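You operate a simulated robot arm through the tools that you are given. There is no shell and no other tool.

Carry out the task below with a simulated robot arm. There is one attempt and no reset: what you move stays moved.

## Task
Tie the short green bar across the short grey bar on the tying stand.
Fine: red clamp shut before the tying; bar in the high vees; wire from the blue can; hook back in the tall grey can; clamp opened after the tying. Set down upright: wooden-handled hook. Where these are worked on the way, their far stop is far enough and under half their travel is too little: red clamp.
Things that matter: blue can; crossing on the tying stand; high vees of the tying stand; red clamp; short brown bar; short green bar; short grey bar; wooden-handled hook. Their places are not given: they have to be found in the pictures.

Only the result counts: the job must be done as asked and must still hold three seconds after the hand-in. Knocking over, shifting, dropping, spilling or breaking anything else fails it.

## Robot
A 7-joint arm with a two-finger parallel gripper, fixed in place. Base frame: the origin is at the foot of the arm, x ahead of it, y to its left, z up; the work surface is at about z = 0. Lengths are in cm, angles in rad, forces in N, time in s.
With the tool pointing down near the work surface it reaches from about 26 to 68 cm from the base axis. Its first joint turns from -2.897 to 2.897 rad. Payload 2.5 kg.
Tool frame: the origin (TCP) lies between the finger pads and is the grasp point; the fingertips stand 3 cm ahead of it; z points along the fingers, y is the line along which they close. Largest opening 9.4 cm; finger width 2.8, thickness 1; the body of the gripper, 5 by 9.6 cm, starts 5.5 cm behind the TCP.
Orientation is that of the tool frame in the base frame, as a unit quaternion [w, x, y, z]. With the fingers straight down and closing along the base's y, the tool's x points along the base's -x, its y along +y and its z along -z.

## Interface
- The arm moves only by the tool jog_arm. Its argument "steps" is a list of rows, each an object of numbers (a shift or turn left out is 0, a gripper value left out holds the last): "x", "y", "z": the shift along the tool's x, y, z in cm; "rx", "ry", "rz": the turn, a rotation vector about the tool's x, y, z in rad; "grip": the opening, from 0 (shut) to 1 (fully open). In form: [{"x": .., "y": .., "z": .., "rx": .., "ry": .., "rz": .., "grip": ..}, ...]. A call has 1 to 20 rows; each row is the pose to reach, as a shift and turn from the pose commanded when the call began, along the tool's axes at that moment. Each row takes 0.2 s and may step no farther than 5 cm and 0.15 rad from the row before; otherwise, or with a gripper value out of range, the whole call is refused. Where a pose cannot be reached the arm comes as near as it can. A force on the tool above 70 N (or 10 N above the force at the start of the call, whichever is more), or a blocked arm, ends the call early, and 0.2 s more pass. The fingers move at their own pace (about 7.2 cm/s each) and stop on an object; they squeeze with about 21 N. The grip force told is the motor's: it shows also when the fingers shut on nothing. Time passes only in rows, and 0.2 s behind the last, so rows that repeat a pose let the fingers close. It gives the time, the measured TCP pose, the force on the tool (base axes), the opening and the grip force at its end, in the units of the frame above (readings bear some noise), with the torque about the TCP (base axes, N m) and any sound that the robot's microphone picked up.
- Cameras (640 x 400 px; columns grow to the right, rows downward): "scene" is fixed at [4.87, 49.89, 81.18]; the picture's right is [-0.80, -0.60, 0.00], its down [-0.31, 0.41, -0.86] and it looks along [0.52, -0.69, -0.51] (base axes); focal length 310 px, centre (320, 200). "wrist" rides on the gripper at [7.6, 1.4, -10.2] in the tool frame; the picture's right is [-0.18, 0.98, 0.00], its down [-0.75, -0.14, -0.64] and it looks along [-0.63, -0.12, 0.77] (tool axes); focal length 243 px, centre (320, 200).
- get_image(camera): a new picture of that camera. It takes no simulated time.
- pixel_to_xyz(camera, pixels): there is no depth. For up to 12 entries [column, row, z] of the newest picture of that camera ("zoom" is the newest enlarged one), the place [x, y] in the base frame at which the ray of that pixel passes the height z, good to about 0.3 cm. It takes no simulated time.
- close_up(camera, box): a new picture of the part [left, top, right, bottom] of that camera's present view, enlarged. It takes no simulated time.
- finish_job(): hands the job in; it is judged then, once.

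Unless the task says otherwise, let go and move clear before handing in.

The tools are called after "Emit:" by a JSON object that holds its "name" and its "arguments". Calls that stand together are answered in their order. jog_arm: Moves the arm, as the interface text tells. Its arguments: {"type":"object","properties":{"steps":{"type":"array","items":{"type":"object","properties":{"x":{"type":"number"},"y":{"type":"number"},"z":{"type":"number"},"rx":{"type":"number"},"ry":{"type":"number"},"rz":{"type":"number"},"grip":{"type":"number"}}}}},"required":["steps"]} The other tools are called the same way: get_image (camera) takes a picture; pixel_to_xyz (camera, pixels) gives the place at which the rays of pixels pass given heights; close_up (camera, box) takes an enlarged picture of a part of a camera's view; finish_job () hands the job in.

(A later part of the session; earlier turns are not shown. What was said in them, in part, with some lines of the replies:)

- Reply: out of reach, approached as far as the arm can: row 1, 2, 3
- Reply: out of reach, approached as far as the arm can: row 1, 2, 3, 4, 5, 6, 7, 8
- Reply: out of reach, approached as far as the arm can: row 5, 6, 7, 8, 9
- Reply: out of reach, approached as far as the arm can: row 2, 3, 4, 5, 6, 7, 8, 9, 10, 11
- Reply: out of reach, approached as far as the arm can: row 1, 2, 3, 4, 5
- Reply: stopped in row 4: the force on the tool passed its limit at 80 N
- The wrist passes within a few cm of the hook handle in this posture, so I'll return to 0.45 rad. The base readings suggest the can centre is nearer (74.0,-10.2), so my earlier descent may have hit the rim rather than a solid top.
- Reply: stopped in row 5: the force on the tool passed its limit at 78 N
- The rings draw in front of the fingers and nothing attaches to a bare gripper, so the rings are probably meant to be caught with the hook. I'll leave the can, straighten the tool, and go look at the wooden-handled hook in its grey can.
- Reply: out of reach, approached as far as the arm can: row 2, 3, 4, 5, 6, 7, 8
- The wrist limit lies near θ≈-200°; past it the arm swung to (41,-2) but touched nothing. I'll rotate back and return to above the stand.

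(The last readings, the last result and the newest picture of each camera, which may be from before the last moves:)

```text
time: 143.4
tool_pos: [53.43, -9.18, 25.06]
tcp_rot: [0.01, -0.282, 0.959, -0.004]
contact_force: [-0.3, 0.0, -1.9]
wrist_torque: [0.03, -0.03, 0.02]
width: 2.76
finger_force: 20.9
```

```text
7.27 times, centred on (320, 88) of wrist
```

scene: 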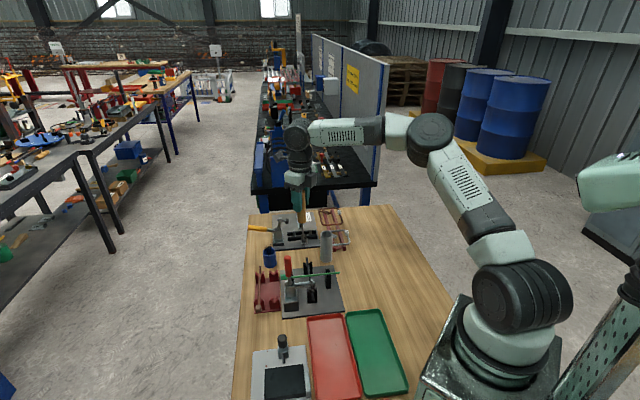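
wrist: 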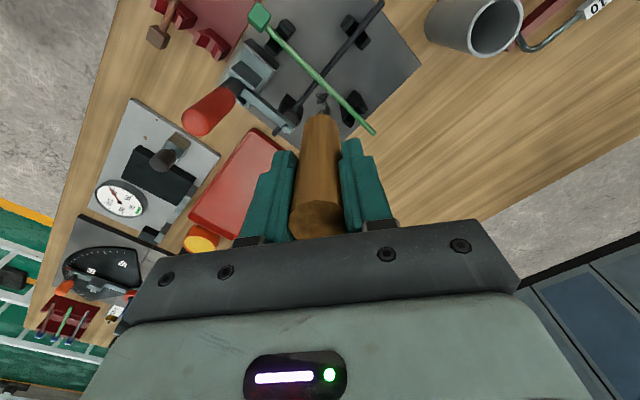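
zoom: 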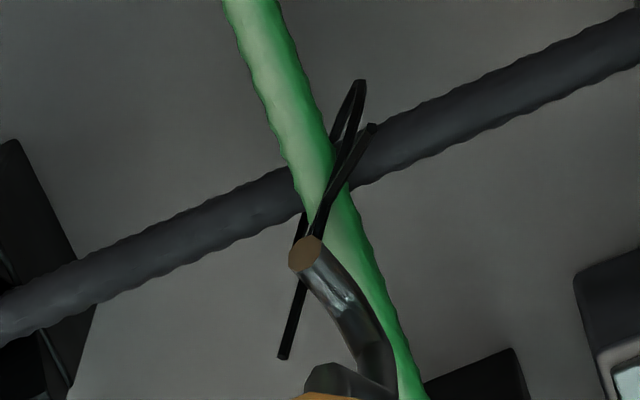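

The two wire ends have changed direction relative to the bars, so turning does seem to act on it. I'll lower 0.4 cm and keep turning.

Emit:
{"name": "jog_arm", "arguments": {"steps": [{"z": 0.2}, {"z": 0.4}, {"z": 0.4, "rz": 0.14}, {"z": 0.4, "rz": 0.28}, {"z": 0.4, "rz": 0.42}, {"z": 0.4, "rz": 0.56}, {"z": 0.4, "rz": 0.7}, {"z": 0.4, "rz": 0.84}, {"z": 0.4, "rz": 0.98}, {"z": 0.4, "rz": 1.12}, {"z": 0.4, "rz": 1.26}, {"z": 0.4, "rz": 1.4}, {"z": 0.4, "rz": 1.54}, {"z": 0.4, "rz": 1.68}, {"z": 0.4, "rz": 1.68}]}}

Emit:
{"name": "close_up", "arguments": {"camera": "scene", "box": [300, 262, 322, 284]}}

Emit:
{"name": "close_up", "arguments": {"camera": "wrist", "box": [285, 50, 355, 115]}}

```text
time: 146.6
tool_pos: [53.53, -9.35, 24.43]
tcp_rot: [0.009, 0.527, 0.85, 0.006]
contact_force: [0.7, -0.1, -0.8]
wrist_torque: [0.02, -0.01, 0.02]
width: 2.72
finger_force: 21.2
```

```text
16.00 times, centred on (311, 273) of scene
```

zoom: 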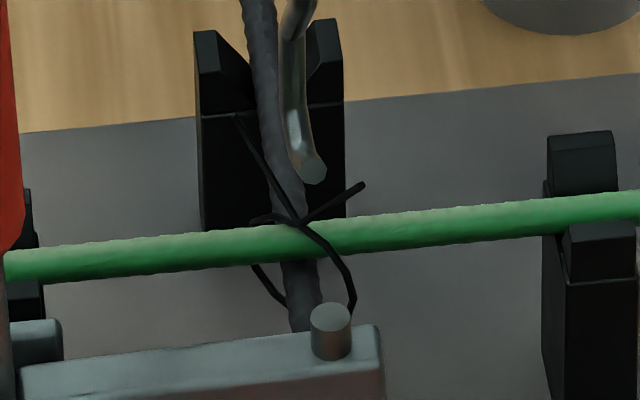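

```text
6.15 times, centred on (320, 82) of wrist
```

zoom: 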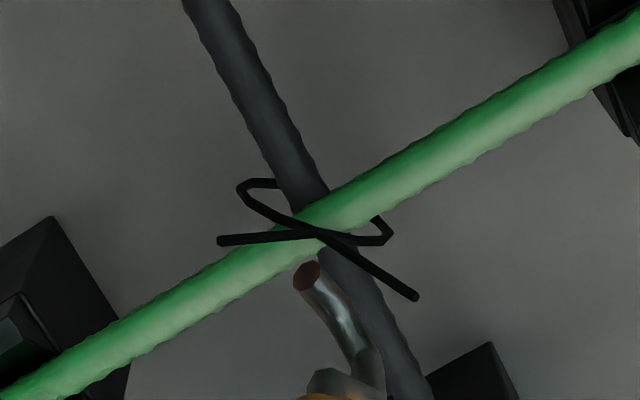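

The wire still sits as a laid loop with crossed ends, so either more turning is needed or the tip must be closer. I'll turn another 0.8 rad, staying inside the wrist range, and check.

Emit:
{"name": "jog_arm", "arguments": {"steps": [{"z": 0.1, "rz": 0.12}, {"z": 0.2, "rz": 0.24}, {"z": 0.2, "rz": 0.36}, {"z": 0.2, "rz": 0.48}, {"z": 0.2, "rz": 0.6}, {"z": 0.2, "rz": 0.72}, {"z": 0.2, "rz": 0.8}, {"z": 0.2, "rz": 0.8}]}}

Emit:
{"name": "close_up", "arguments": {"camera": "scene", "box": [300, 262, 322, 284]}}

Emit:
{"name": "close_up", "arguments": {"camera": "wrist", "box": [285, 50, 355, 115]}}

```text
time: 148.4
tool_pos: [53.38, -9.22, 24.38]
tcp_rot: [0.007, 0.816, 0.579, 0.008]
contact_force: [-0.5, -0.4, -0.8]
wrist_torque: [-0.01, 0.01, -0.02]
width: 2.73
finger_force: 21.6
```

```text
16.00 times, centred on (311, 273) of scene
```

zoom: 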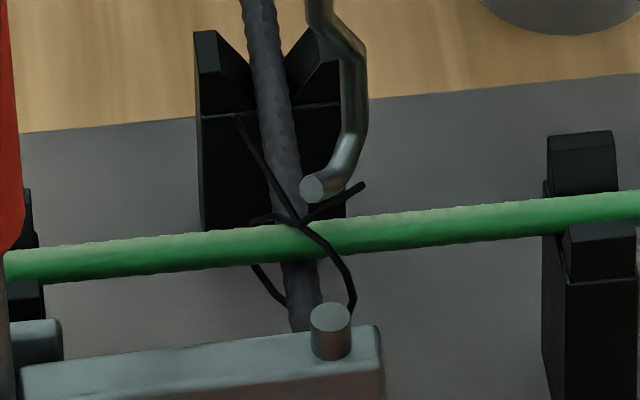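

```text
6.15 times, centred on (320, 82) of wrist
```

zoom: 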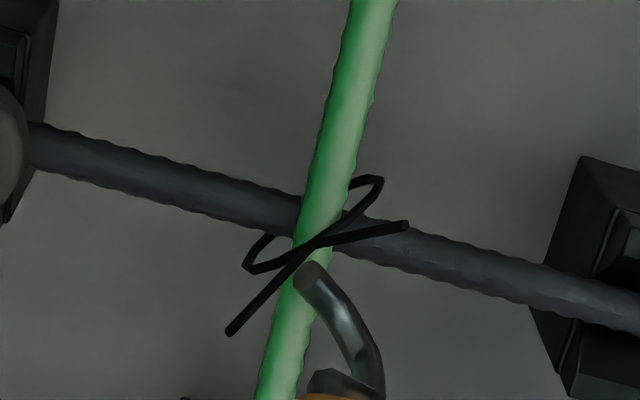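

No twist visible after about 290° clockwise, with the tip roughly 1 cm from the wire. The wrist range is limited, so I'll ratchet: lift clear, turn back, then re-engage and turn clockwise again.

Emit:
{"name": "jog_arm", "arguments": {"steps": [{"z": -1.5}, {"z": -3.5}, {"z": -5}, {"z": -5, "rz": -0.15}, {"z": -5, "rz": -0.3}, {"z": -5, "rz": -0.45}, {"z": -5, "rz": -0.6}, {"z": -5, "rz": -0.75}, {"z": -5, "rz": -0.9}, {"z": -5, "rz": -1.05}, {"z": -5, "rz": -1.2}, {"z": -5, "rz": -1.35}, {"z": -5, "rz": -1.5}, {"z": -5, "rz": -1.65}, {"z": -5, "rz": -1.8}, {"z": -5, "rz": -1.95}, {"z": -5, "rz": -2.1}, {"z": -5, "rz": -2.25}, {"z": -5, "rz": -2.4}, {"z": -5, "rz": -2.5}]}}

Emit:
{"name": "jog_arm", "arguments": {"steps": [{"rz": -0.15}, {"rz": -0.3}, {"rz": -0.45}, {"rz": -0.6}, {"rz": -0.75}, {"rz": -0.9}, {"rz": -1.05}, {"rz": -1.2}, {"rz": -1.35}, {"rz": -1.5}, {"rz": -1.65}, {"rz": -1.8}, {"rz": -1.95}, {"rz": -2.1}, {"rz": -2.25}, {"rz": -2.4}, {"rz": -2.55}, {"rz": -2.55}]}}

Emit:
{"name": "close_up", "arguments": {"camera": "scene", "box": [285, 245, 335, 285]}}

```text
time: 152.6
tool_pos: [53.21, -9.2, 29.33]
tcp_rot: [0.01, -0.293, 0.956, -0.004]
contact_force: [-0.3, -0.6, -0.7]
wrist_torque: [0.0, -0.02, 0.01]
width: 2.72
finger_force: 20.8
```

```text
time: 156.4
tool_pos: [53.16, -9.22, 29.23]
tcp_rot: [0.001, 1.0, 0.003, 0.011]
contact_force: [0.0, 0.1, -0.6]
wrist_torque: [-0.03, 0.03, -0.01]
width: 2.73
finger_force: 20.6
```

```text
10.00 times, centred on (310, 265) of scene
```

zoom: 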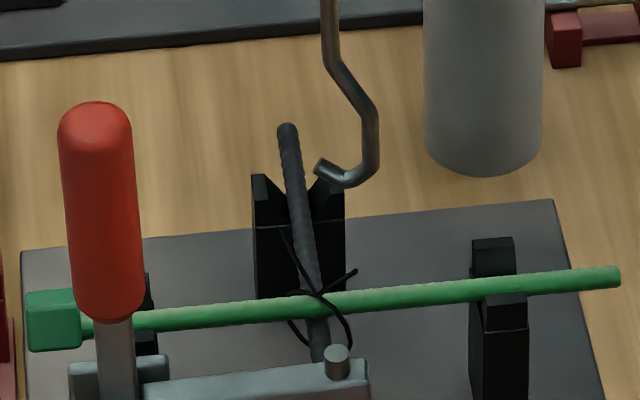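

Turned back to θ≈-180° with the wire unchanged. I'll lower onto the crossing again and turn clockwise a second time.

Emit:
{"name": "jog_arm", "arguments": {"steps": [{"z": 2}, {"z": 4}, {"z": 4.9}, {"z": 4.9, "rz": 0.14}, {"z": 4.9, "rz": 0.28}, {"z": 4.9, "rz": 0.42}, {"z": 4.9, "rz": 0.56}, {"z": 4.9, "rz": 0.7}, {"z": 4.9, "rz": 0.84}, {"z": 4.9, "rz": 0.98}, {"z": 4.9, "rz": 1.12}, {"z": 4.9, "rz": 1.26}, {"z": 4.9, "rz": 1.4}, {"z": 4.9, "rz": 1.54}, {"z": 4.9, "rz": 1.68}, {"z": 4.9, "rz": 1.82}, {"z": 4.9, "rz": 1.96}, {"z": 4.9, "rz": 2.1}, {"z": 4.9, "rz": 2.1}]}}

Emit:
{"name": "close_up", "arguments": {"camera": "scene", "box": [300, 262, 322, 284]}}

Emit:
{"name": "jog_arm", "arguments": {"steps": [{"rz": 0.14}, {"rz": 0.28}, {"rz": 0.42}, {"rz": 0.56}, {"rz": 0.7}, {"rz": 0.84}, {"rz": 0.98}, {"rz": 1.12}, {"rz": 1.26}, {"rz": 1.4}, {"rz": 1.54}, {"rz": 1.68}, {"rz": 1.82}, {"rz": 1.96}, {"rz": 2.1}, {"rz": 2.24}, {"rz": 2.38}, {"rz": 2.52}, {"rz": 2.66}, {"rz": 2.8}]}}

Emit:
{"name": "close_up", "arguments": {"camera": "scene", "box": [300, 262, 322, 284]}}

Emit:
{"name": "close_up", "arguments": {"camera": "wrist", "box": [285, 50, 355, 115]}}

```text
time: 160.4
tool_pos: [53.36, -9.22, 24.52]
tcp_rot: [0.011, -0.497, 0.867, -0.006]
contact_force: [0.5, -0.1, 0.0]
wrist_torque: [0.0, 0.0, -0.02]
width: 2.73
finger_force: 21.2
```

```text
16.00 times, centred on (311, 273) of scene
```

zoom: 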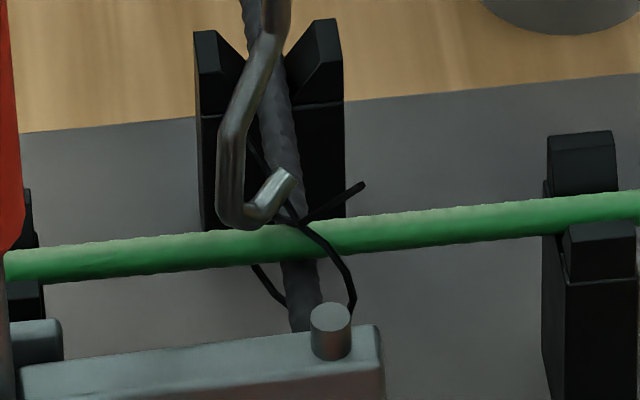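

```text
time: 164.6
tool_pos: [53.46, -9.22, 24.45]
tcp_rot: [0.009, 0.771, 0.637, 0.009]
contact_force: [-0.2, 0.4, -1.2]
wrist_torque: [0.02, 0.02, 0.02]
width: 2.74
finger_force: 21.2
```

```text
16.00 times, centred on (311, 273) of scene
```

zoom: 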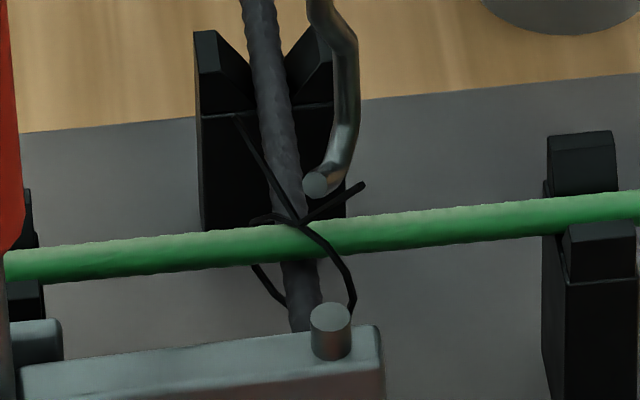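

```text
6.15 times, centred on (320, 82) of wrist
```

zoom: 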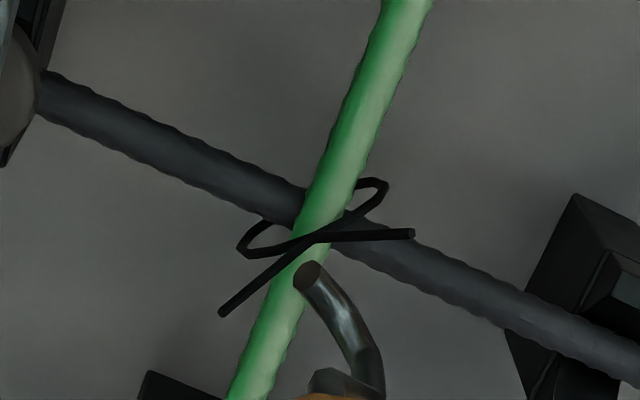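

The wire's shape hasn't changed through the second pass: a loop round the crossing with two crossed tails, which could already be the finished tie. I'll lift the hook clear and inspect it closely.

Emit:
{"name": "jog_arm", "arguments": {"steps": [{"z": -1.5}, {"z": -3.5}, {"z": -6}, {"z": -6}]}}

Emit:
{"name": "get_image", "arguments": {"camera": "wrist"}}

Emit:
{"name": "close_up", "arguments": {"camera": "wrist", "box": [295, 50, 345, 100]}}

Emit:
{"name": "close_up", "arguments": {"camera": "scene", "box": [301, 266, 317, 284]}}

```text
time: 165.6
tool_pos: [53.33, -9.08, 30.39]
tcp_rot: [0.009, 0.77, 0.638, 0.008]
contact_force: [-0.4, -0.9, -0.9]
wrist_torque: [-0.02, 0.0, -0.03]
width: 2.73
finger_force: 21.4
```

```text
taken
```

wrist: 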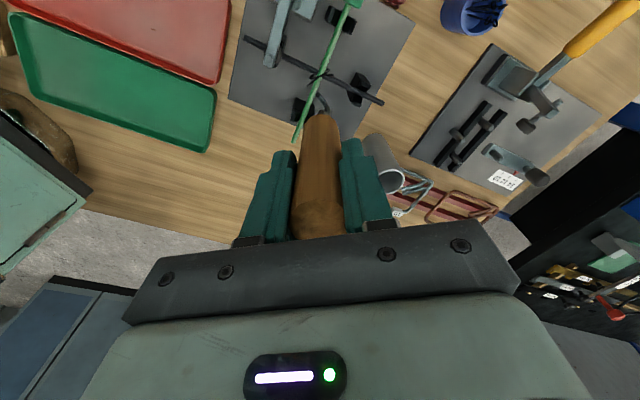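

```text
8.00 times, centred on (320, 75) of wrist
```

zoom: 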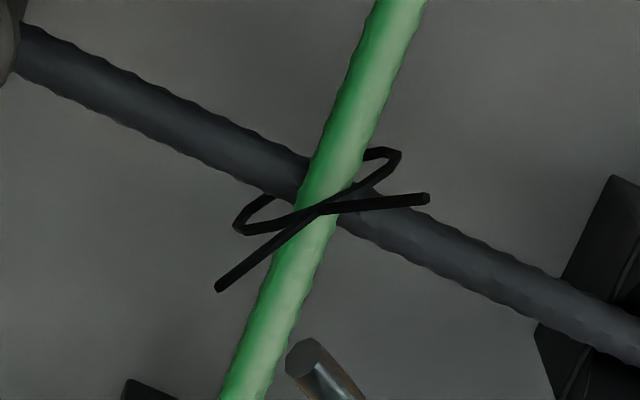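

```text
16.00 times, centred on (309, 275) of scene
```

zoom: 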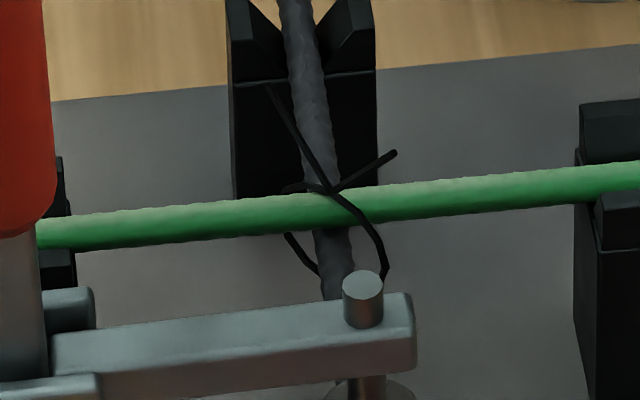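

The tails still stick up loosely like a laid but untwisted wire. I'll turn back while clear and make another clockwise pass, in case the turns add up.

Emit:
{"name": "jog_arm", "arguments": {"steps": [{"rz": -0.15}, {"rz": -0.3}, {"rz": -0.45}, {"rz": -0.6}, {"rz": -0.75}, {"rz": -0.9}, {"rz": -1.05}, {"rz": -1.2}, {"rz": -1.35}, {"rz": -1.5}, {"rz": -1.65}, {"rz": -1.8}, {"rz": -1.95}, {"rz": -2.1}, {"rz": -2.25}, {"rz": -2.4}, {"rz": -2.55}, {"rz": -2.7}, {"rz": -2.7}]}}

Emit:
{"name": "jog_arm", "arguments": {"steps": [{"rz": -0.15}, {"rz": -0.3}, {"rz": -0.45}, {"rz": -0.6}, {"rz": -0.75}, {"rz": -0.9}, {"rz": -1.05}, {"rz": -1.2}, {"rz": -1.35}, {"rz": -1.5}, {"rz": -1.65}, {"rz": -1.8}, {"rz": -1.95}, {"rz": -2.1}, {"rz": -2.25}, {"rz": -2.25}]}}

Emit:
{"name": "get_image", "arguments": {"camera": "wrist"}}

Emit:
{"name": "close_up", "arguments": {"camera": "wrist", "box": [270, 30, 370, 130]}}

```text
time: 169.6
tool_pos: [53.33, -9.26, 30.47]
tcp_rot: [0.01, -0.455, 0.89, -0.006]
contact_force: [0.1, 0.7, -0.5]
wrist_torque: [-0.01, 0.01, -0.02]
width: 2.76
finger_force: 21.0
```

```text
time: 173.0
tool_pos: [53.39, -9.19, 30.52]
tcp_rot: [0.002, 1.0, 0.027, 0.012]
contact_force: [0.5, -0.1, -2.3]
wrist_torque: [0.01, -0.01, -0.02]
width: 2.78
finger_force: 21.6
```

```text
taken
```

wrist: 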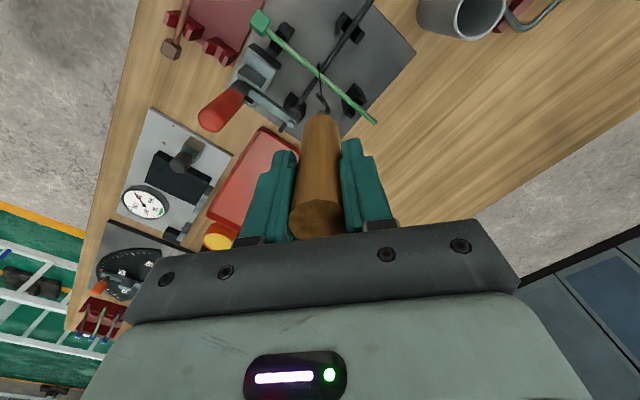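

```text
4.00 times, centred on (320, 80) of wrist
```

zoom: 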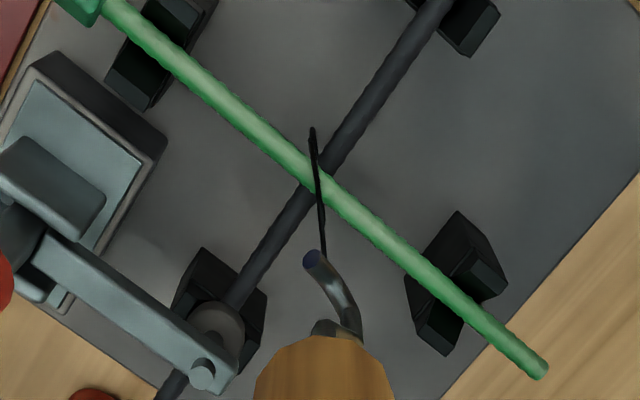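

From this side the wire is clearly planar, a laid U with two ears rising to z≈9.4 about 1.7 cm either side, so it is not twisted yet. I'll lower again a touch closer and do the third clockwise pass.

Emit:
{"name": "jog_arm", "arguments": {"steps": [{"z": 2.5}, {"z": 5}, {"z": 6.1}, {"z": 6.1, "rz": 0.14}, {"z": 6.1, "rz": 0.28}, {"z": 6.1, "rz": 0.42}, {"z": 6.1, "rz": 0.56}, {"z": 6.1, "rz": 0.7}, {"z": 6.1, "rz": 0.84}, {"z": 6.1, "rz": 0.98}, {"z": 6.1, "rz": 1.12}, {"z": 6.1, "rz": 1.26}, {"z": 6.1, "rz": 1.4}, {"z": 6.1, "rz": 1.54}, {"z": 6.1, "rz": 1.68}, {"z": 6.1, "rz": 1.82}, {"z": 6.1, "rz": 1.96}, {"z": 6.1, "rz": 2.1}, {"z": 6.1, "rz": 2.24}, {"z": 6.1, "rz": 2.38}]}}

Emit:
{"name": "close_up", "arguments": {"camera": "scene", "box": [300, 262, 322, 284]}}

Emit:
{"name": "jog_arm", "arguments": {"steps": [{"rz": 0.14}, {"rz": 0.28}, {"rz": 0.42}, {"rz": 0.56}, {"rz": 0.7}, {"rz": 0.84}, {"rz": 0.98}, {"rz": 1.12}, {"rz": 1.26}, {"rz": 1.4}, {"rz": 1.54}, {"rz": 1.68}, {"rz": 1.82}, {"rz": 1.96}, {"rz": 2.1}, {"rz": 2.24}, {"rz": 2.38}, {"rz": 2.52}]}}

Emit:
{"name": "close_up", "arguments": {"camera": "scene", "box": [300, 262, 322, 284]}}

```text
time: 177.2
tool_pos: [53.44, -9.26, 24.33]
tcp_rot: [0.01, -0.395, 0.919, -0.005]
contact_force: [0.0, 0.4, 0.3]
wrist_torque: [0.01, -0.01, 0.0]
width: 2.73
finger_force: 20.8
```

```text
16.00 times, centred on (311, 273) of scene
```

zoom: 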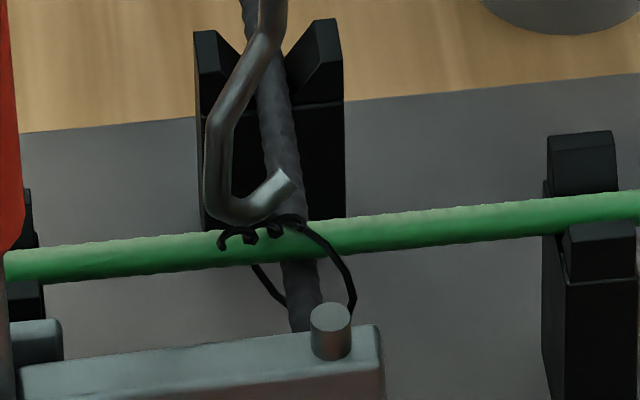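

```text
time: 181.0
tool_pos: [53.32, -9.26, 24.48]
tcp_rot: [0.008, 0.754, 0.657, 0.008]
contact_force: [0.7, 0.0, -0.7]
wrist_torque: [0.01, 0.03, 0.03]
width: 2.74
finger_force: 20.9
```

```text
16.00 times, centred on (311, 273) of scene
```

zoom: 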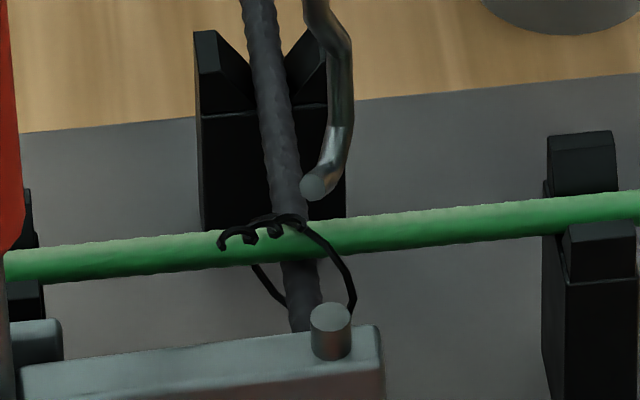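

After about two full turns the tails wound into a tight pigtail at scene-zoom (250,232), so the tie is made. I'll stop turning, lift straight up, and rotate the tool back for returning the hook.

Emit:
{"name": "jog_arm", "arguments": {"steps": [{"z": -1.5}, {"z": -4}, {"z": -7.5}, {"z": -11}, {"z": -13}, {"z": -13, "rz": -0.15}, {"z": -13, "rz": -0.3}, {"z": -13, "rz": -0.45}, {"z": -13, "rz": -0.6}, {"z": -13, "rz": -0.75}, {"z": -13, "rz": -0.9}, {"z": -13, "rz": -1.05}, {"z": -13, "rz": -1.2}, {"z": -13, "rz": -1.35}, {"z": -13, "rz": -1.5}, {"z": -13, "rz": -1.65}, {"z": -13, "rz": -1.8}, {"z": -13, "rz": -1.95}, {"z": -13, "rz": -2.06}, {"z": -13, "rz": -2.06}]}}

Emit:
{"name": "get_image", "arguments": {"camera": "wrist"}}

Emit:
{"name": "close_up", "arguments": {"camera": "scene", "box": [270, 245, 340, 300]}}

Emit:
{"name": "close_up", "arguments": {"camera": "scene", "box": [300, 262, 322, 284]}}

```text
time: 185.2
tool_pos: [53.15, -9.19, 37.33]
tcp_rot: [0.012, -0.176, 0.984, -0.002]
contact_force: [0.1, 1.0, -1.5]
wrist_torque: [0.04, -0.01, 0.01]
width: 2.74
finger_force: 21.4
```

```text
taken
```

wrist: 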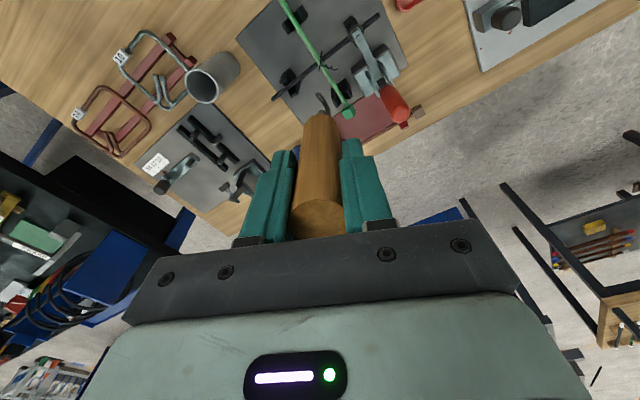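

```text
7.27 times, centred on (305, 272) of scene
```

zoom: 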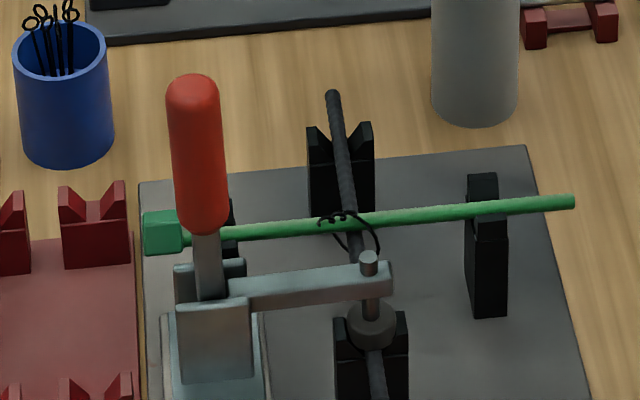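

```text
16.00 times, centred on (311, 273) of scene
```

zoom: 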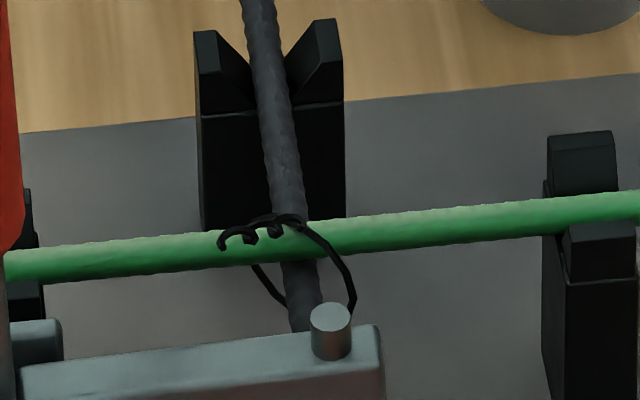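

The tie holds with the bar unmoved. I'll correct the slight 0.024 rad tool tilt and move the hook above the grey can at (57.7,-25.5).

Emit:
{"name": "jog_arm", "arguments": {"steps": [{"rx": -0.0084, "ry": 0.0228}, {"x": 0.35, "y": -4.2, "rx": -0.0084, "ry": 0.0228}, {"x": 0.7, "y": -8.4, "rx": -0.0084, "ry": 0.0228}, {"x": 1.05, "y": -12.6, "rx": -0.0084, "ry": 0.0228}, {"x": 1.43, "y": -16.85, "rx": -0.0084, "ry": 0.0228}, {"x": 1.43, "y": -16.85, "rx": -0.0084, "ry": 0.0228}]}}

Emit:
{"name": "get_image", "arguments": {"camera": "wrist"}}

Emit:
{"name": "close_up", "arguments": {"camera": "wrist", "box": [270, 40, 370, 140]}}

Emit:
{"name": "close_up", "arguments": {"camera": "scene", "box": [290, 170, 370, 270]}}

```text
time: 186.6
tool_pos: [57.75, -25.51, 37.85]
tcp_rot: [-0.001, -0.175, 0.985, 0.001]
contact_force: [0.4, 0.1, -0.3]
wrist_torque: [0.0, 0.0, 0.01]
width: 2.75
finger_force: 20.8
```

```text
taken
```

wrist: 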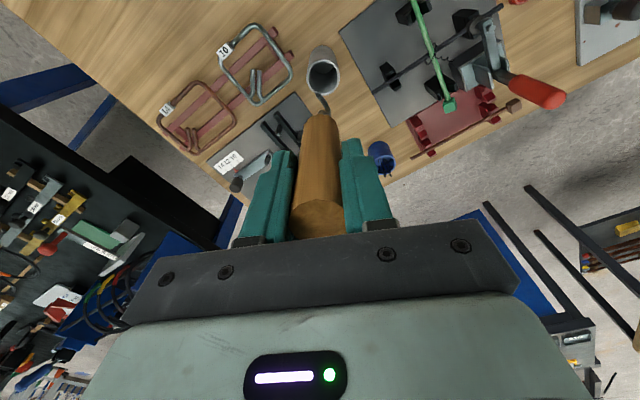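

```text
4.00 times, centred on (320, 90) of wrist
```

zoom: 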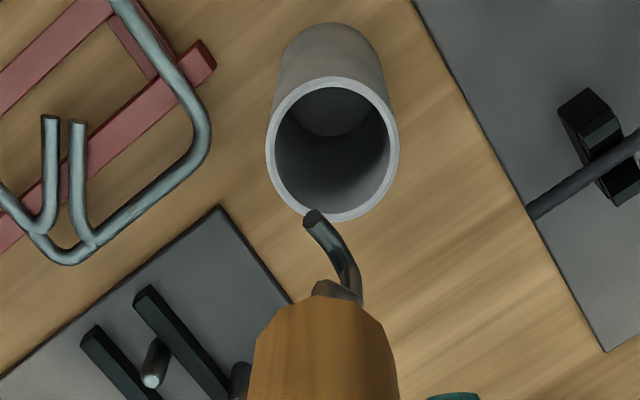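

```text
4.00 times, centred on (330, 220) of scene
```

zoom: 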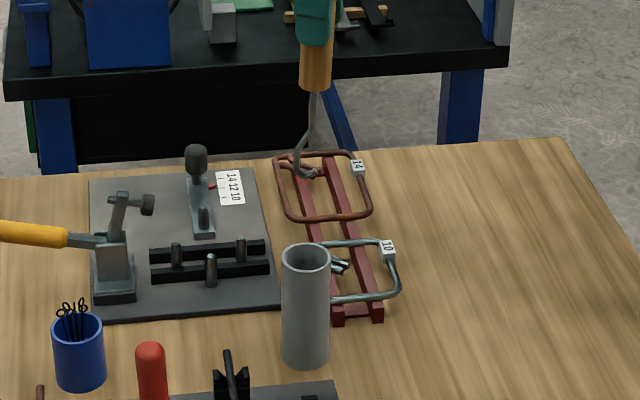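

The can mouth centre is at about (58.2,-24.9), 0.8 cm from under the axis. I'll shift to centre on it and lower the hook partway, watching the force.

Emit:
{"name": "jog_arm", "arguments": {"steps": [{"x": -0.6, "y": 0.3, "z": 2}, {"x": -0.6, "y": 0.3, "z": 4}, {"x": -0.6, "y": 0.3, "z": 6}, {"x": -0.6, "y": 0.3, "z": 7}, {"x": -0.6, "y": 0.3, "z": 7}]}}

Emit:
{"name": "get_image", "arguments": {"camera": "wrist"}}

Emit:
{"name": "close_up", "arguments": {"camera": "wrist", "box": [270, 40, 370, 140]}}

Emit:
{"name": "close_up", "arguments": {"camera": "scene", "box": [300, 190, 360, 270]}}

```text
time: 187.8
tool_pos: [57.98, -25.08, 30.5]
tcp_rot: [-0.001, -0.175, 0.985, -0.001]
contact_force: [-0.1, 0.1, -1.2]
wrist_torque: [0.01, -0.01, -0.01]
width: 2.74
finger_force: 21.1
```

```text
taken
```

wrist: 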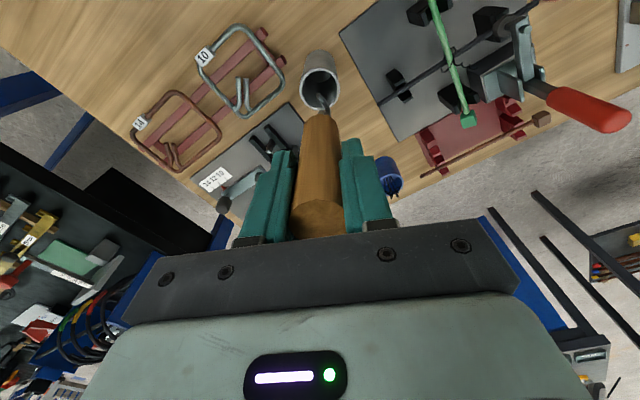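

```text
4.00 times, centred on (320, 90) of wrist
```

zoom: 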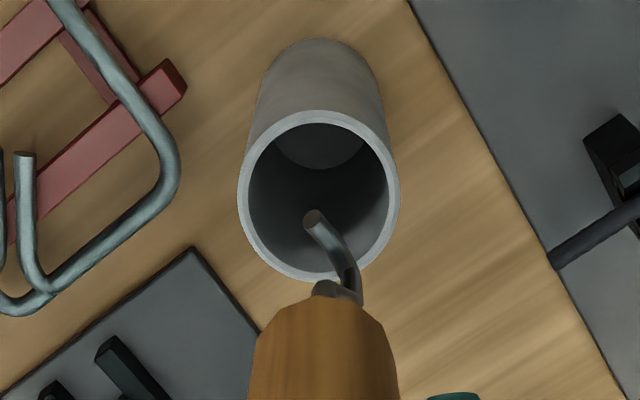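

```text
5.00 times, centred on (330, 230) of scene
```

zoom: 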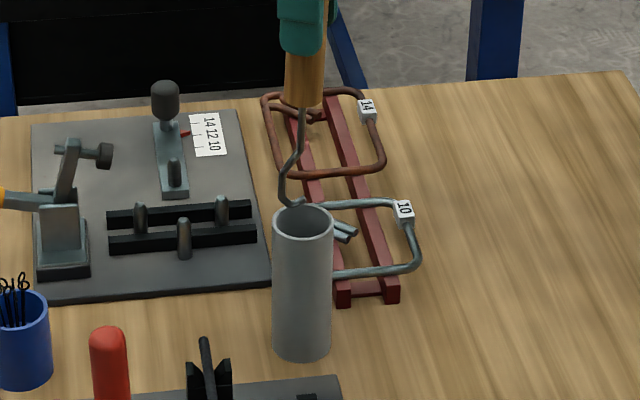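

The axis is now centred on the can mouth (zoom (320,197) vs axis (320,192)). I'll lower the hook into the can gently.

Emit:
{"name": "jog_arm", "arguments": {"steps": [{"z": 1.5}, {"z": 3}, {"z": 4.5}, {"z": 6}, {"z": 7.5}, {"z": 9}, {"z": 10.5}, {"z": 11.5}, {"z": 12.2}, {"z": 12.2}]}}

Emit:
{"name": "close_up", "arguments": {"camera": "scene", "box": [300, 190, 360, 270]}}

Emit:
{"name": "get_image", "arguments": {"camera": "wrist"}}

```text
time: 190.0
tool_pos: [58.02, -25.05, 18.24]
tcp_rot: [-0.001, -0.175, 0.984, 0.0]
contact_force: [-0.8, -1.1, -1.0]
wrist_torque: [-0.09, 0.14, -0.01]
width: 2.73
finger_force: 20.7
```

```text
5.00 times, centred on (330, 230) of scene
```

zoom: 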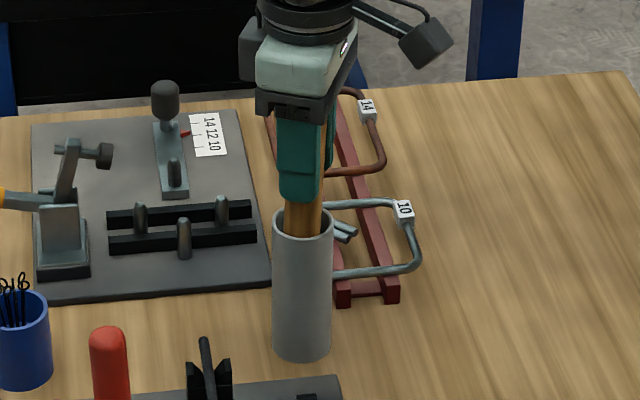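

```text
taken
```

wrist: 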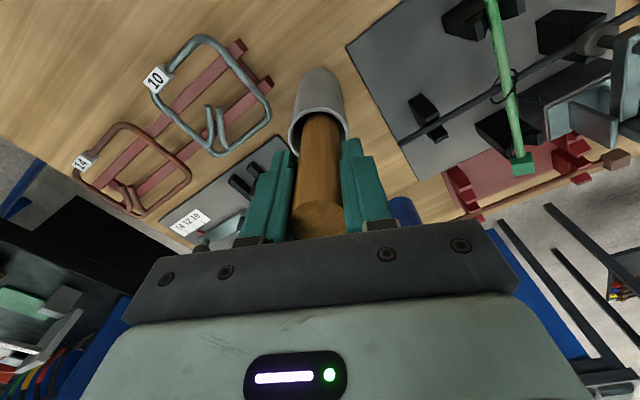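

The hook is nearly down with only slight contact torque. I'll lower the last 0.4 cm, then release and lift away.

Emit:
{"name": "jog_arm", "arguments": {"steps": [{"z": 0.2}, {"z": 0.4}, {"z": 0.5}, {"z": 0.5}]}}

```text
time: 191.0
tool_pos: [58.12, -25.06, 17.93]
tcp_rot: [0.0, -0.176, 0.984, -0.001]
contact_force: [-1.7, -0.7, 9.4]
wrist_torque: [0.06, 0.4, 0.01]
width: 2.75
finger_force: 20.7
```

A 9 N upward force shows the hook standing on the can's bottom. I'll open and rise straight up.

Emit:
{"name": "jog_arm", "arguments": {"steps": [{"grip": 0.3}, {"grip": 0.55}, {"grip": 0.55}, {"z": -2}, {"z": -5}, {"z": -8}, {"z": -11}, {"z": -13}, {"z": -13}]}}

Emit:
{"name": "get_image", "arguments": {"camera": "scene"}}

Emit:
{"name": "close_up", "arguments": {"camera": "scene", "box": [240, 190, 360, 310]}}

Emit:
{"name": "get_image", "arguments": {"camera": "wrist"}}

```text
time: 193.0
tool_pos: [58.09, -24.83, 30.78]
tcp_rot: [-0.001, -0.176, 0.984, 0.0]
contact_force: [-0.1, -0.2, -0.7]
wrist_torque: [-0.01, 0.03, -0.01]
width: 5.16
finger_force: 0.0
```

```text
taken
```

scene: 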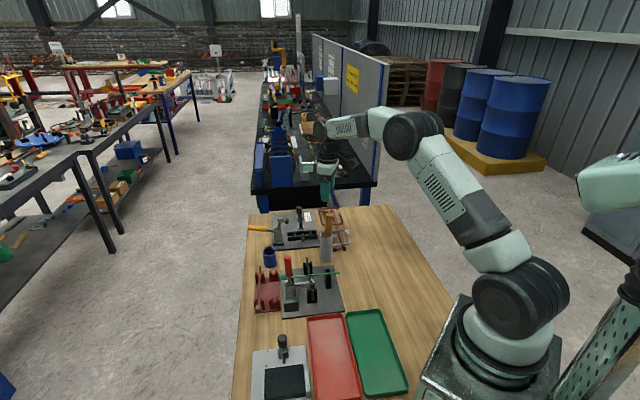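

```text
3.33 times, centred on (300, 250) of scene
```

zoom: 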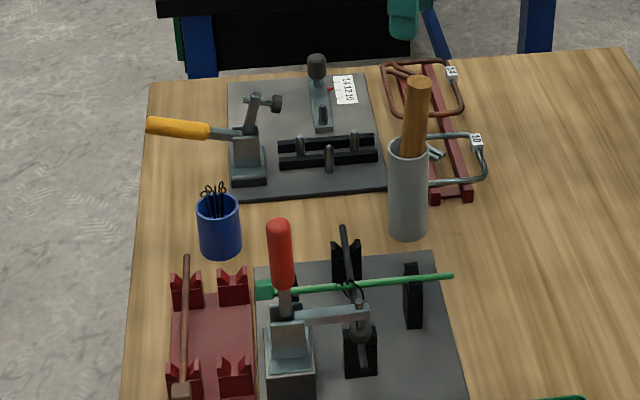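

```text
taken
```

wrist: 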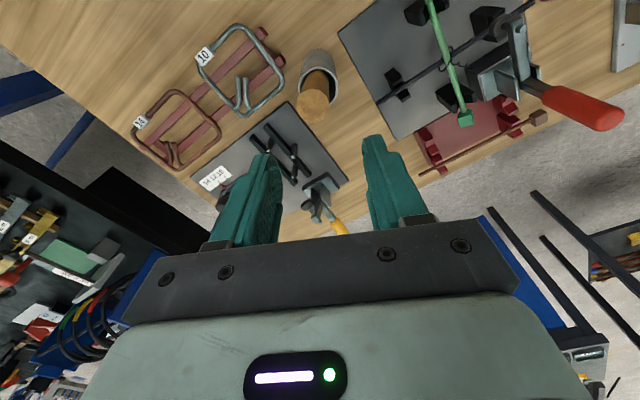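

The hook stands back in the grey can as before, and everything else looks undisturbed. Now I'll go to the red clamp, hovering over its upright handle with θ=-45°.

Emit:
{"name": "jog_arm", "arguments": {"steps": [{"x": -0.8, "y": 4.1, "rz": -0.07}, {"x": -1.7, "y": 8.2, "rz": -0.14}, {"x": -2.5, "y": 12.3, "rz": -0.21}, {"x": -3.4, "y": 16.4, "rz": -0.29}, {"x": -4.2, "y": 20.5, "rz": -0.36}, {"x": -5.0, "y": 24.5, "z": 1, "rz": -0.43}, {"x": -5.0, "y": 24.5, "z": 1, "rz": -0.43}]}}

Emit:
{"name": "get_image", "arguments": {"camera": "wrist"}}

Emit:
{"name": "close_up", "arguments": {"camera": "scene", "box": [255, 210, 335, 310]}}

```text
time: 194.6
tool_pos: [54.37, -0.17, 29.92]
tcp_rot: [-0.001, -0.382, 0.924, 0.0]
contact_force: [-0.1, -0.3, 0.6]
wrist_torque: [0.02, -0.02, -0.02]
width: 5.18
finger_force: 0.0
```

```text
taken
```

wrist: 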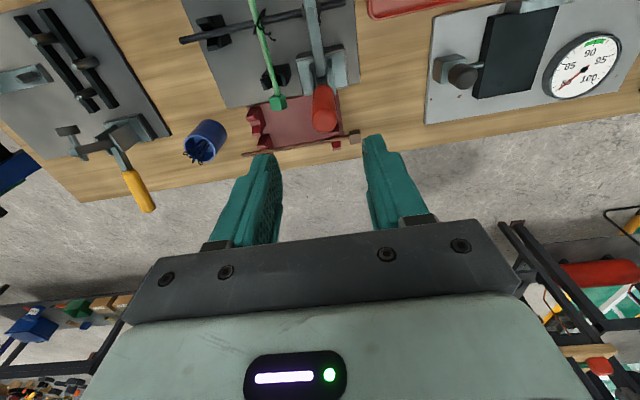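

```text
4.00 times, centred on (295, 260) of scene
```

zoom: 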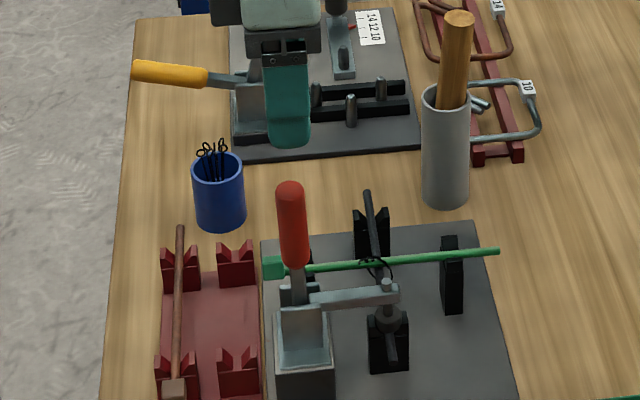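

The handle top is at wrist (325,122), 0.4 cm to tool +y. I'll centre, descend to z≈18, pitch the tool by -0.3, and grip the handle.

Emit:
{"name": "jog_arm", "arguments": {"steps": [{"y": 0.35, "z": 3}, {"y": 0.35, "z": 6.5}, {"y": 0.35, "z": 9.5}, {"y": 0.35, "z": 11.8}, {"y": 0.35, "z": 11.8, "ry": -0.13}, {"y": 0.35, "z": 11.8, "ry": -0.26}, {"y": 0.35, "z": 11.8, "ry": -0.3, "grip": 0.0}, {"y": 0.35, "z": 11.8, "ry": -0.3}, {"y": 0.35, "z": 11.8, "ry": -0.3}, {"y": 0.35, "z": 11.8, "ry": -0.3}]}}

Emit:
{"name": "close_up", "arguments": {"camera": "scene", "box": [255, 220, 335, 310]}}

Emit:
{"name": "get_image", "arguments": {"camera": "wrist"}}

```text
time: 196.8
tool_pos: [54.13, -0.1, 17.91]
tcp_rot: [0.137, -0.377, 0.914, 0.057]
contact_force: [6.9, 2.3, -3.3]
wrist_torque: [0.15, -0.03, -0.03]
width: 2.53
finger_force: 45.4
```

```text
4.44 times, centred on (295, 265) of scene
```

zoom: 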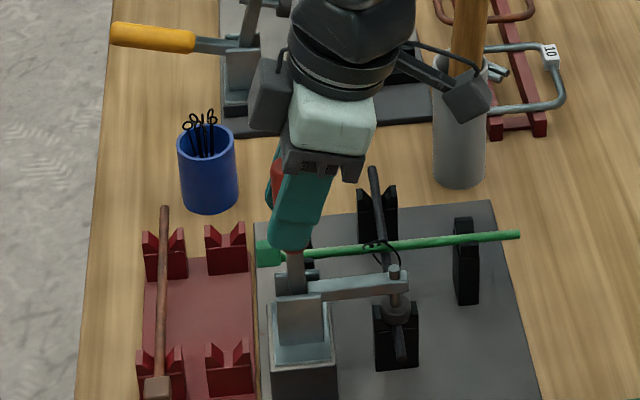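

```text
taken
```

wrist: 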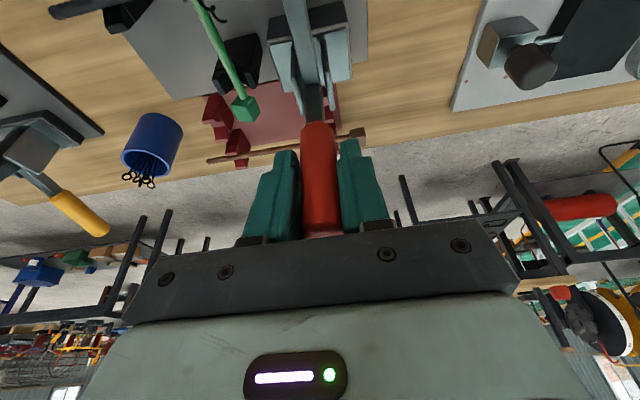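

The upright handle is gripped (width 2.5). I'll swing it outward along the arc about the pivot to roughly 60° first, turning the tool with it.

Emit:
{"name": "jog_arm", "arguments": {"steps": [{"x": -0.4, "z": 0.14, "ry": 0.03}, {"x": -0.82, "z": 0.29, "ry": 0.06}, {"x": -1.5, "z": 0.6, "ry": 0.12}, {"x": -2.16, "z": 0.97, "ry": 0.18}, {"x": -2.77, "z": 1.4, "ry": 0.24}, {"x": -3.34, "z": 1.88, "ry": 0.3}, {"x": -3.88, "z": 2.4, "ry": 0.36}, {"x": -3.88, "z": 2.4, "ry": 0.36}]}}

Emit:
{"name": "close_up", "arguments": {"camera": "scene", "box": [245, 220, 335, 310]}}

Emit:
{"name": "get_image", "arguments": {"camera": "wrist"}}

```text
time: 198.6
tool_pos: [57.27, 2.95, 16.81]
tcp_rot: [-0.029, -0.382, 0.924, -0.013]
contact_force: [1.7, 0.5, 16.3]
wrist_torque: [-0.44, 0.38, 0.03]
width: 2.25
finger_force: 45.1
```

```text
4.44 times, centred on (290, 265) of scene
```

zoom: 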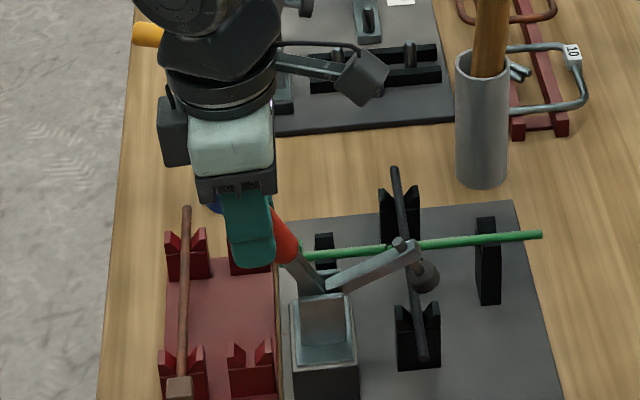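

```text
taken
```

wrist: 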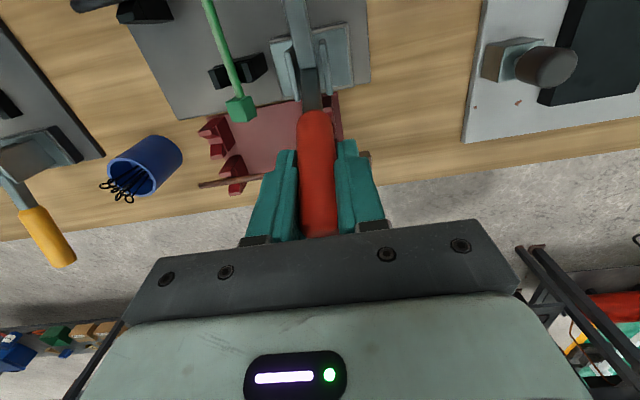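

The clamp is opening: the handle is near 60° and the arm is lifted at scene-zoom (380,265). I'll continue the arc to about 30°.

Emit:
{"name": "jog_arm", "arguments": {"steps": [{"x": -0.36, "z": 0.2}, {"x": -0.72, "z": 0.39}, {"x": -1.35, "z": 0.81}, {"x": -1.93, "z": 1.28}, {"x": -2.47, "z": 1.8}, {"x": -2.97, "z": 2.37}, {"x": -3.41, "z": 2.98}, {"x": -3.41, "z": 2.98}]}}

Emit:
{"name": "close_up", "arguments": {"camera": "scene", "box": [245, 220, 335, 310]}}

Emit:
{"name": "get_image", "arguments": {"camera": "wrist"}}

```text
time: 200.4
tool_pos: [59.48, 5.33, 13.58]
tcp_rot: [-0.028, -0.381, 0.924, -0.011]
contact_force: [1.6, 7.1, 18.9]
wrist_torque: [-0.89, 0.68, 0.1]
width: 2.61
finger_force: 45.0
```

```text
4.44 times, centred on (290, 265) of scene
```

zoom: 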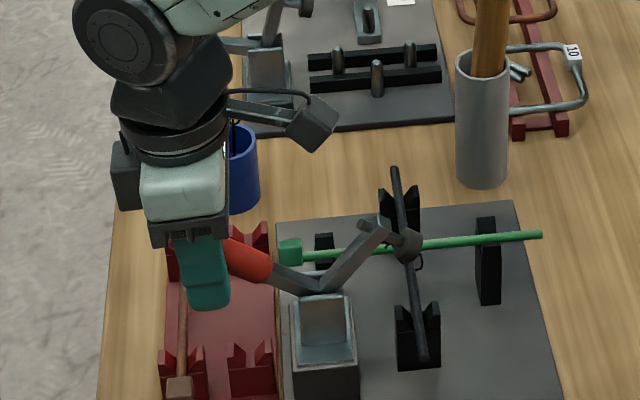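

```text
taken
```

wrist: 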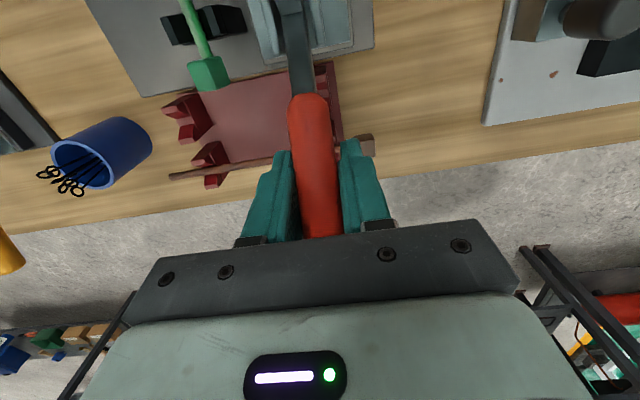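

The arm is about 60° up and the handle near 30°. I'll finish the arc down to the open stop.

Emit:
{"name": "jog_arm", "arguments": {"steps": [{"x": -0.2, "z": 0.32}, {"x": -0.39, "z": 0.64}, {"x": -0.56, "z": 0.98}, {"x": -0.72, "z": 1.32}, {"x": -0.86, "z": 1.67}, {"x": -1.0, "z": 2.02}, {"x": -1.1, "z": 2.4}, {"x": -1.16, "z": 2.65}, {"x": -1.16, "z": 2.65}]}}

Emit:
{"name": "close_up", "arguments": {"camera": "scene", "box": [245, 220, 335, 310]}}

Emit:
{"name": "get_image", "arguments": {"camera": "wrist"}}

```text
time: 202.4
tool_pos: [60.14, 6.16, 10.96]
tcp_rot: [-0.028, -0.38, 0.924, -0.011]
contact_force: [9.4, 11.8, 17.2]
wrist_torque: [-1.0, 0.86, 0.04]
width: 2.63
finger_force: 45.3
```

```text
4.44 times, centred on (290, 265) of scene
```

zoom: 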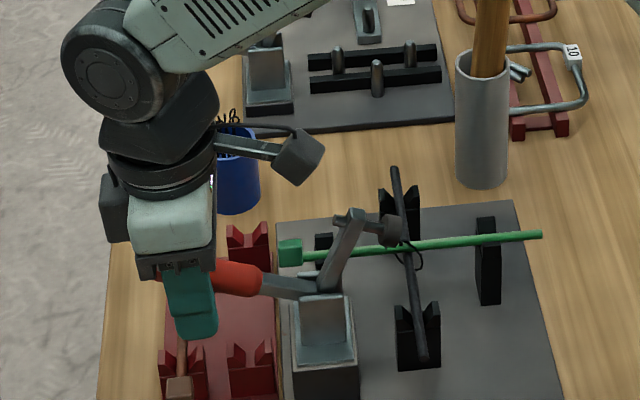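

```text
taken
```

wrist: 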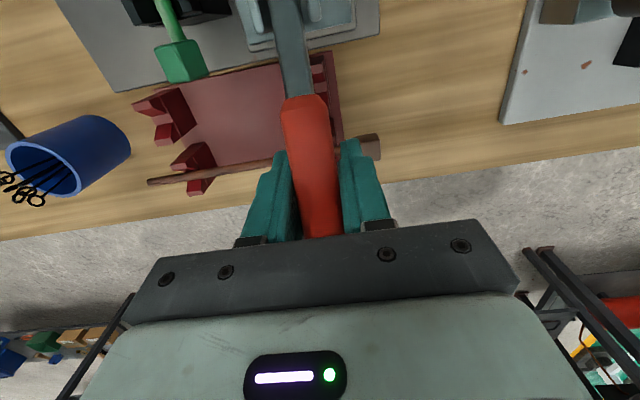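

The clamp looks fully open, with its arm upright as at the start and a 17 N push-back. I'll press a touch more to confirm the stop, then release and withdraw upward.

Emit:
{"name": "jog_arm", "arguments": {"steps": [{"z": 0.2}, {"z": 0.4}, {"z": 0.4}]}}

Emit:
{"name": "jog_arm", "arguments": {"steps": [{"z": -0.2, "grip": 0.0}, {"z": -0.2, "grip": 0.4}, {"z": -0.2, "grip": 0.55}, {"z": -0.2, "grip": 0.55}, {"z": -2}, {"z": -5}, {"z": -8}, {"z": -11}, {"z": -14}, {"z": -14}]}}

Emit:
{"name": "get_image", "arguments": {"camera": "scene"}}

Emit:
{"name": "close_up", "arguments": {"camera": "scene", "box": [245, 220, 345, 320]}}

Emit:
{"name": "get_image", "arguments": {"camera": "wrist"}}

```text
time: 203.2
tool_pos: [60.36, 5.95, 10.66]
tcp_rot: [-0.027, -0.382, 0.924, -0.012]
contact_force: [21.3, 17.7, 17.2]
wrist_torque: [-0.87, 0.82, 0.07]
width: 2.63
finger_force: 45.2
```

```text
time: 205.4
tool_pos: [60.57, 6.5, 24.61]
tcp_rot: [-0.029, -0.381, 0.924, -0.012]
contact_force: [0.2, 0.2, -0.1]
wrist_torque: [0.0, -0.03, -0.02]
width: 5.17
finger_force: 0.1
```

```text
taken
```

scene: 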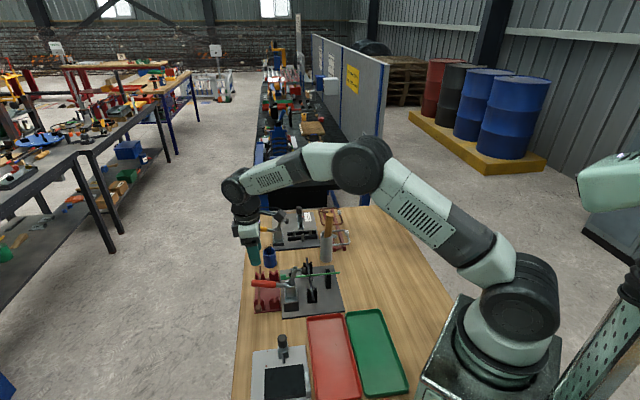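

```text
4.00 times, centred on (295, 270) of scene
```

zoom: 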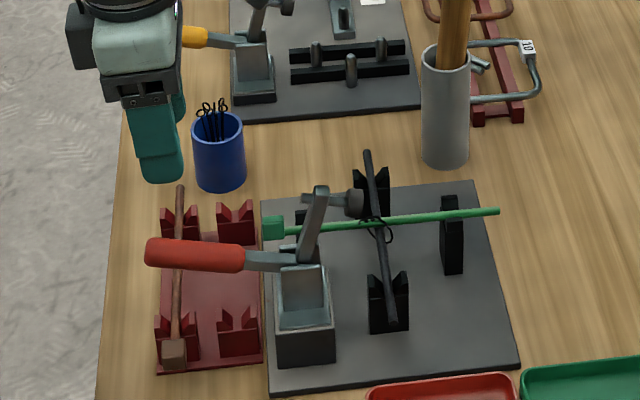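

```text
taken
```

wrist: 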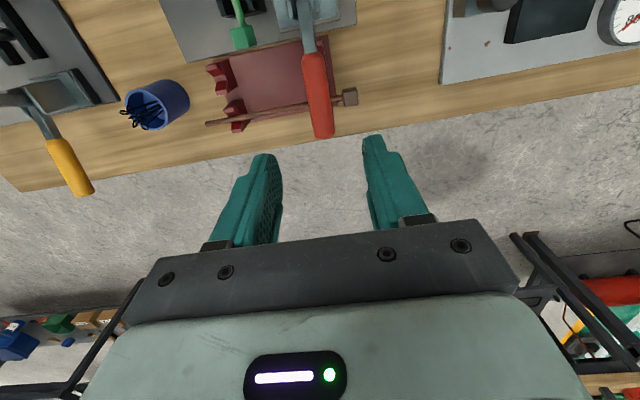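

The clamp is open as at the start and the gripper is clear. I'll retreat higher and make a final check of the tie, bar seating, hook and can.

Emit:
{"name": "jog_arm", "arguments": {"steps": [{"z": -4}, {"x": 3, "z": -8}, {"x": 7, "z": -11}, {"x": 11, "z": -13}, {"x": 14, "z": -14}, {"x": 14, "z": -14}, {"x": 14, "z": -14}]}}

Emit:
{"name": "close_up", "arguments": {"camera": "scene", "box": [270, 250, 345, 310]}}

Emit:
{"name": "close_up", "arguments": {"camera": "scene", "box": [240, 195, 360, 285]}}

Emit:
{"name": "get_image", "arguments": {"camera": "scene"}}

```text
time: 207.0
tool_pos: [51.31, -2.78, 39.47]
tcp_rot: [-0.029, -0.38, 0.924, -0.012]
contact_force: [-0.4, -0.5, 0.1]
wrist_torque: [0.0, -0.01, 0.01]
width: 5.18
finger_force: 0.2
```

```text
6.67 times, centred on (308, 280) of scene
```

zoom: 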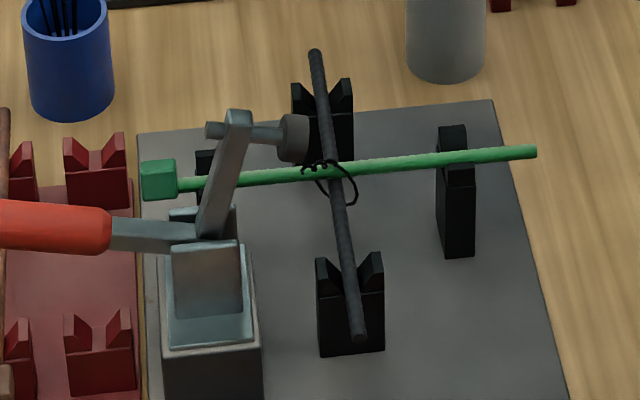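

```text
4.44 times, centred on (300, 240) of scene
```

zoom: 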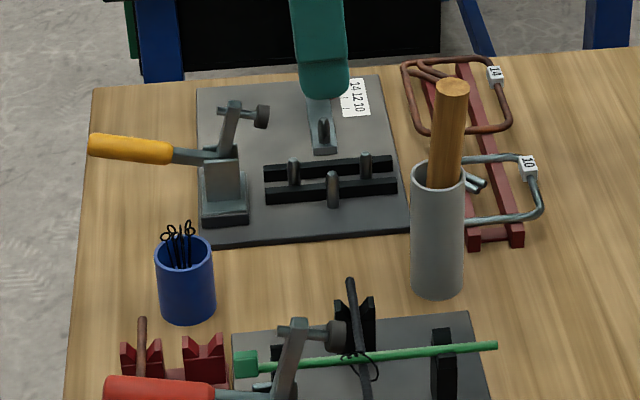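

```text
taken
```

scene: 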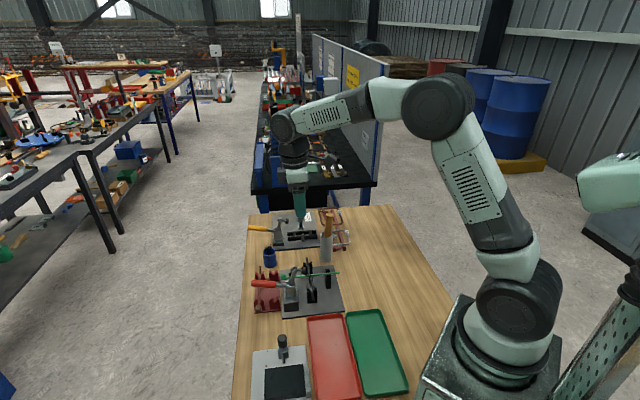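

The pigtail tie is in place at the crossing (zoom (320,170)) and the green bar sits in both high vees. The clamp is open, the hook stands in the grey can, the other items look undisturbed, and the gripper is clear. I'll hand the job in.

Emit:
{"name": "finish_job", "arguments": {}}

```text
The job is handed in.
```

The green bar is tied across the grey bar on the stand, and the job is handed in; no verdict came back. The final pictures show:

- **Bar:** the green bar sits in both high vees, over the clamped grey bar.
- **Clamp:** I pushed it shut to its stop before the tying, then opened it again to its stop afterwards.
- **Wire:** it came from the blue can. The bare gripper could not pick up a wire, so I caught one with the hook. The wire ends wound into a tight pigtail after about two turns.
- **Hook:** it is back in the tall grey can, standing but leaning slightly more than at the start, as far as I can judge.
- **Everything else:** nothing else looks moved, knocked over or spilled.

Three things happened on the way that the pictures don't show. I pressed the fingers on the blue can's rim several times, up to about 80 N, while trying to take a wire by hand. The arm also locked at full stretch once and had to be swung out past the table edge to free it. Later it overshot its wrist range with the hook in hand. In all three cases I saw nothing shift.
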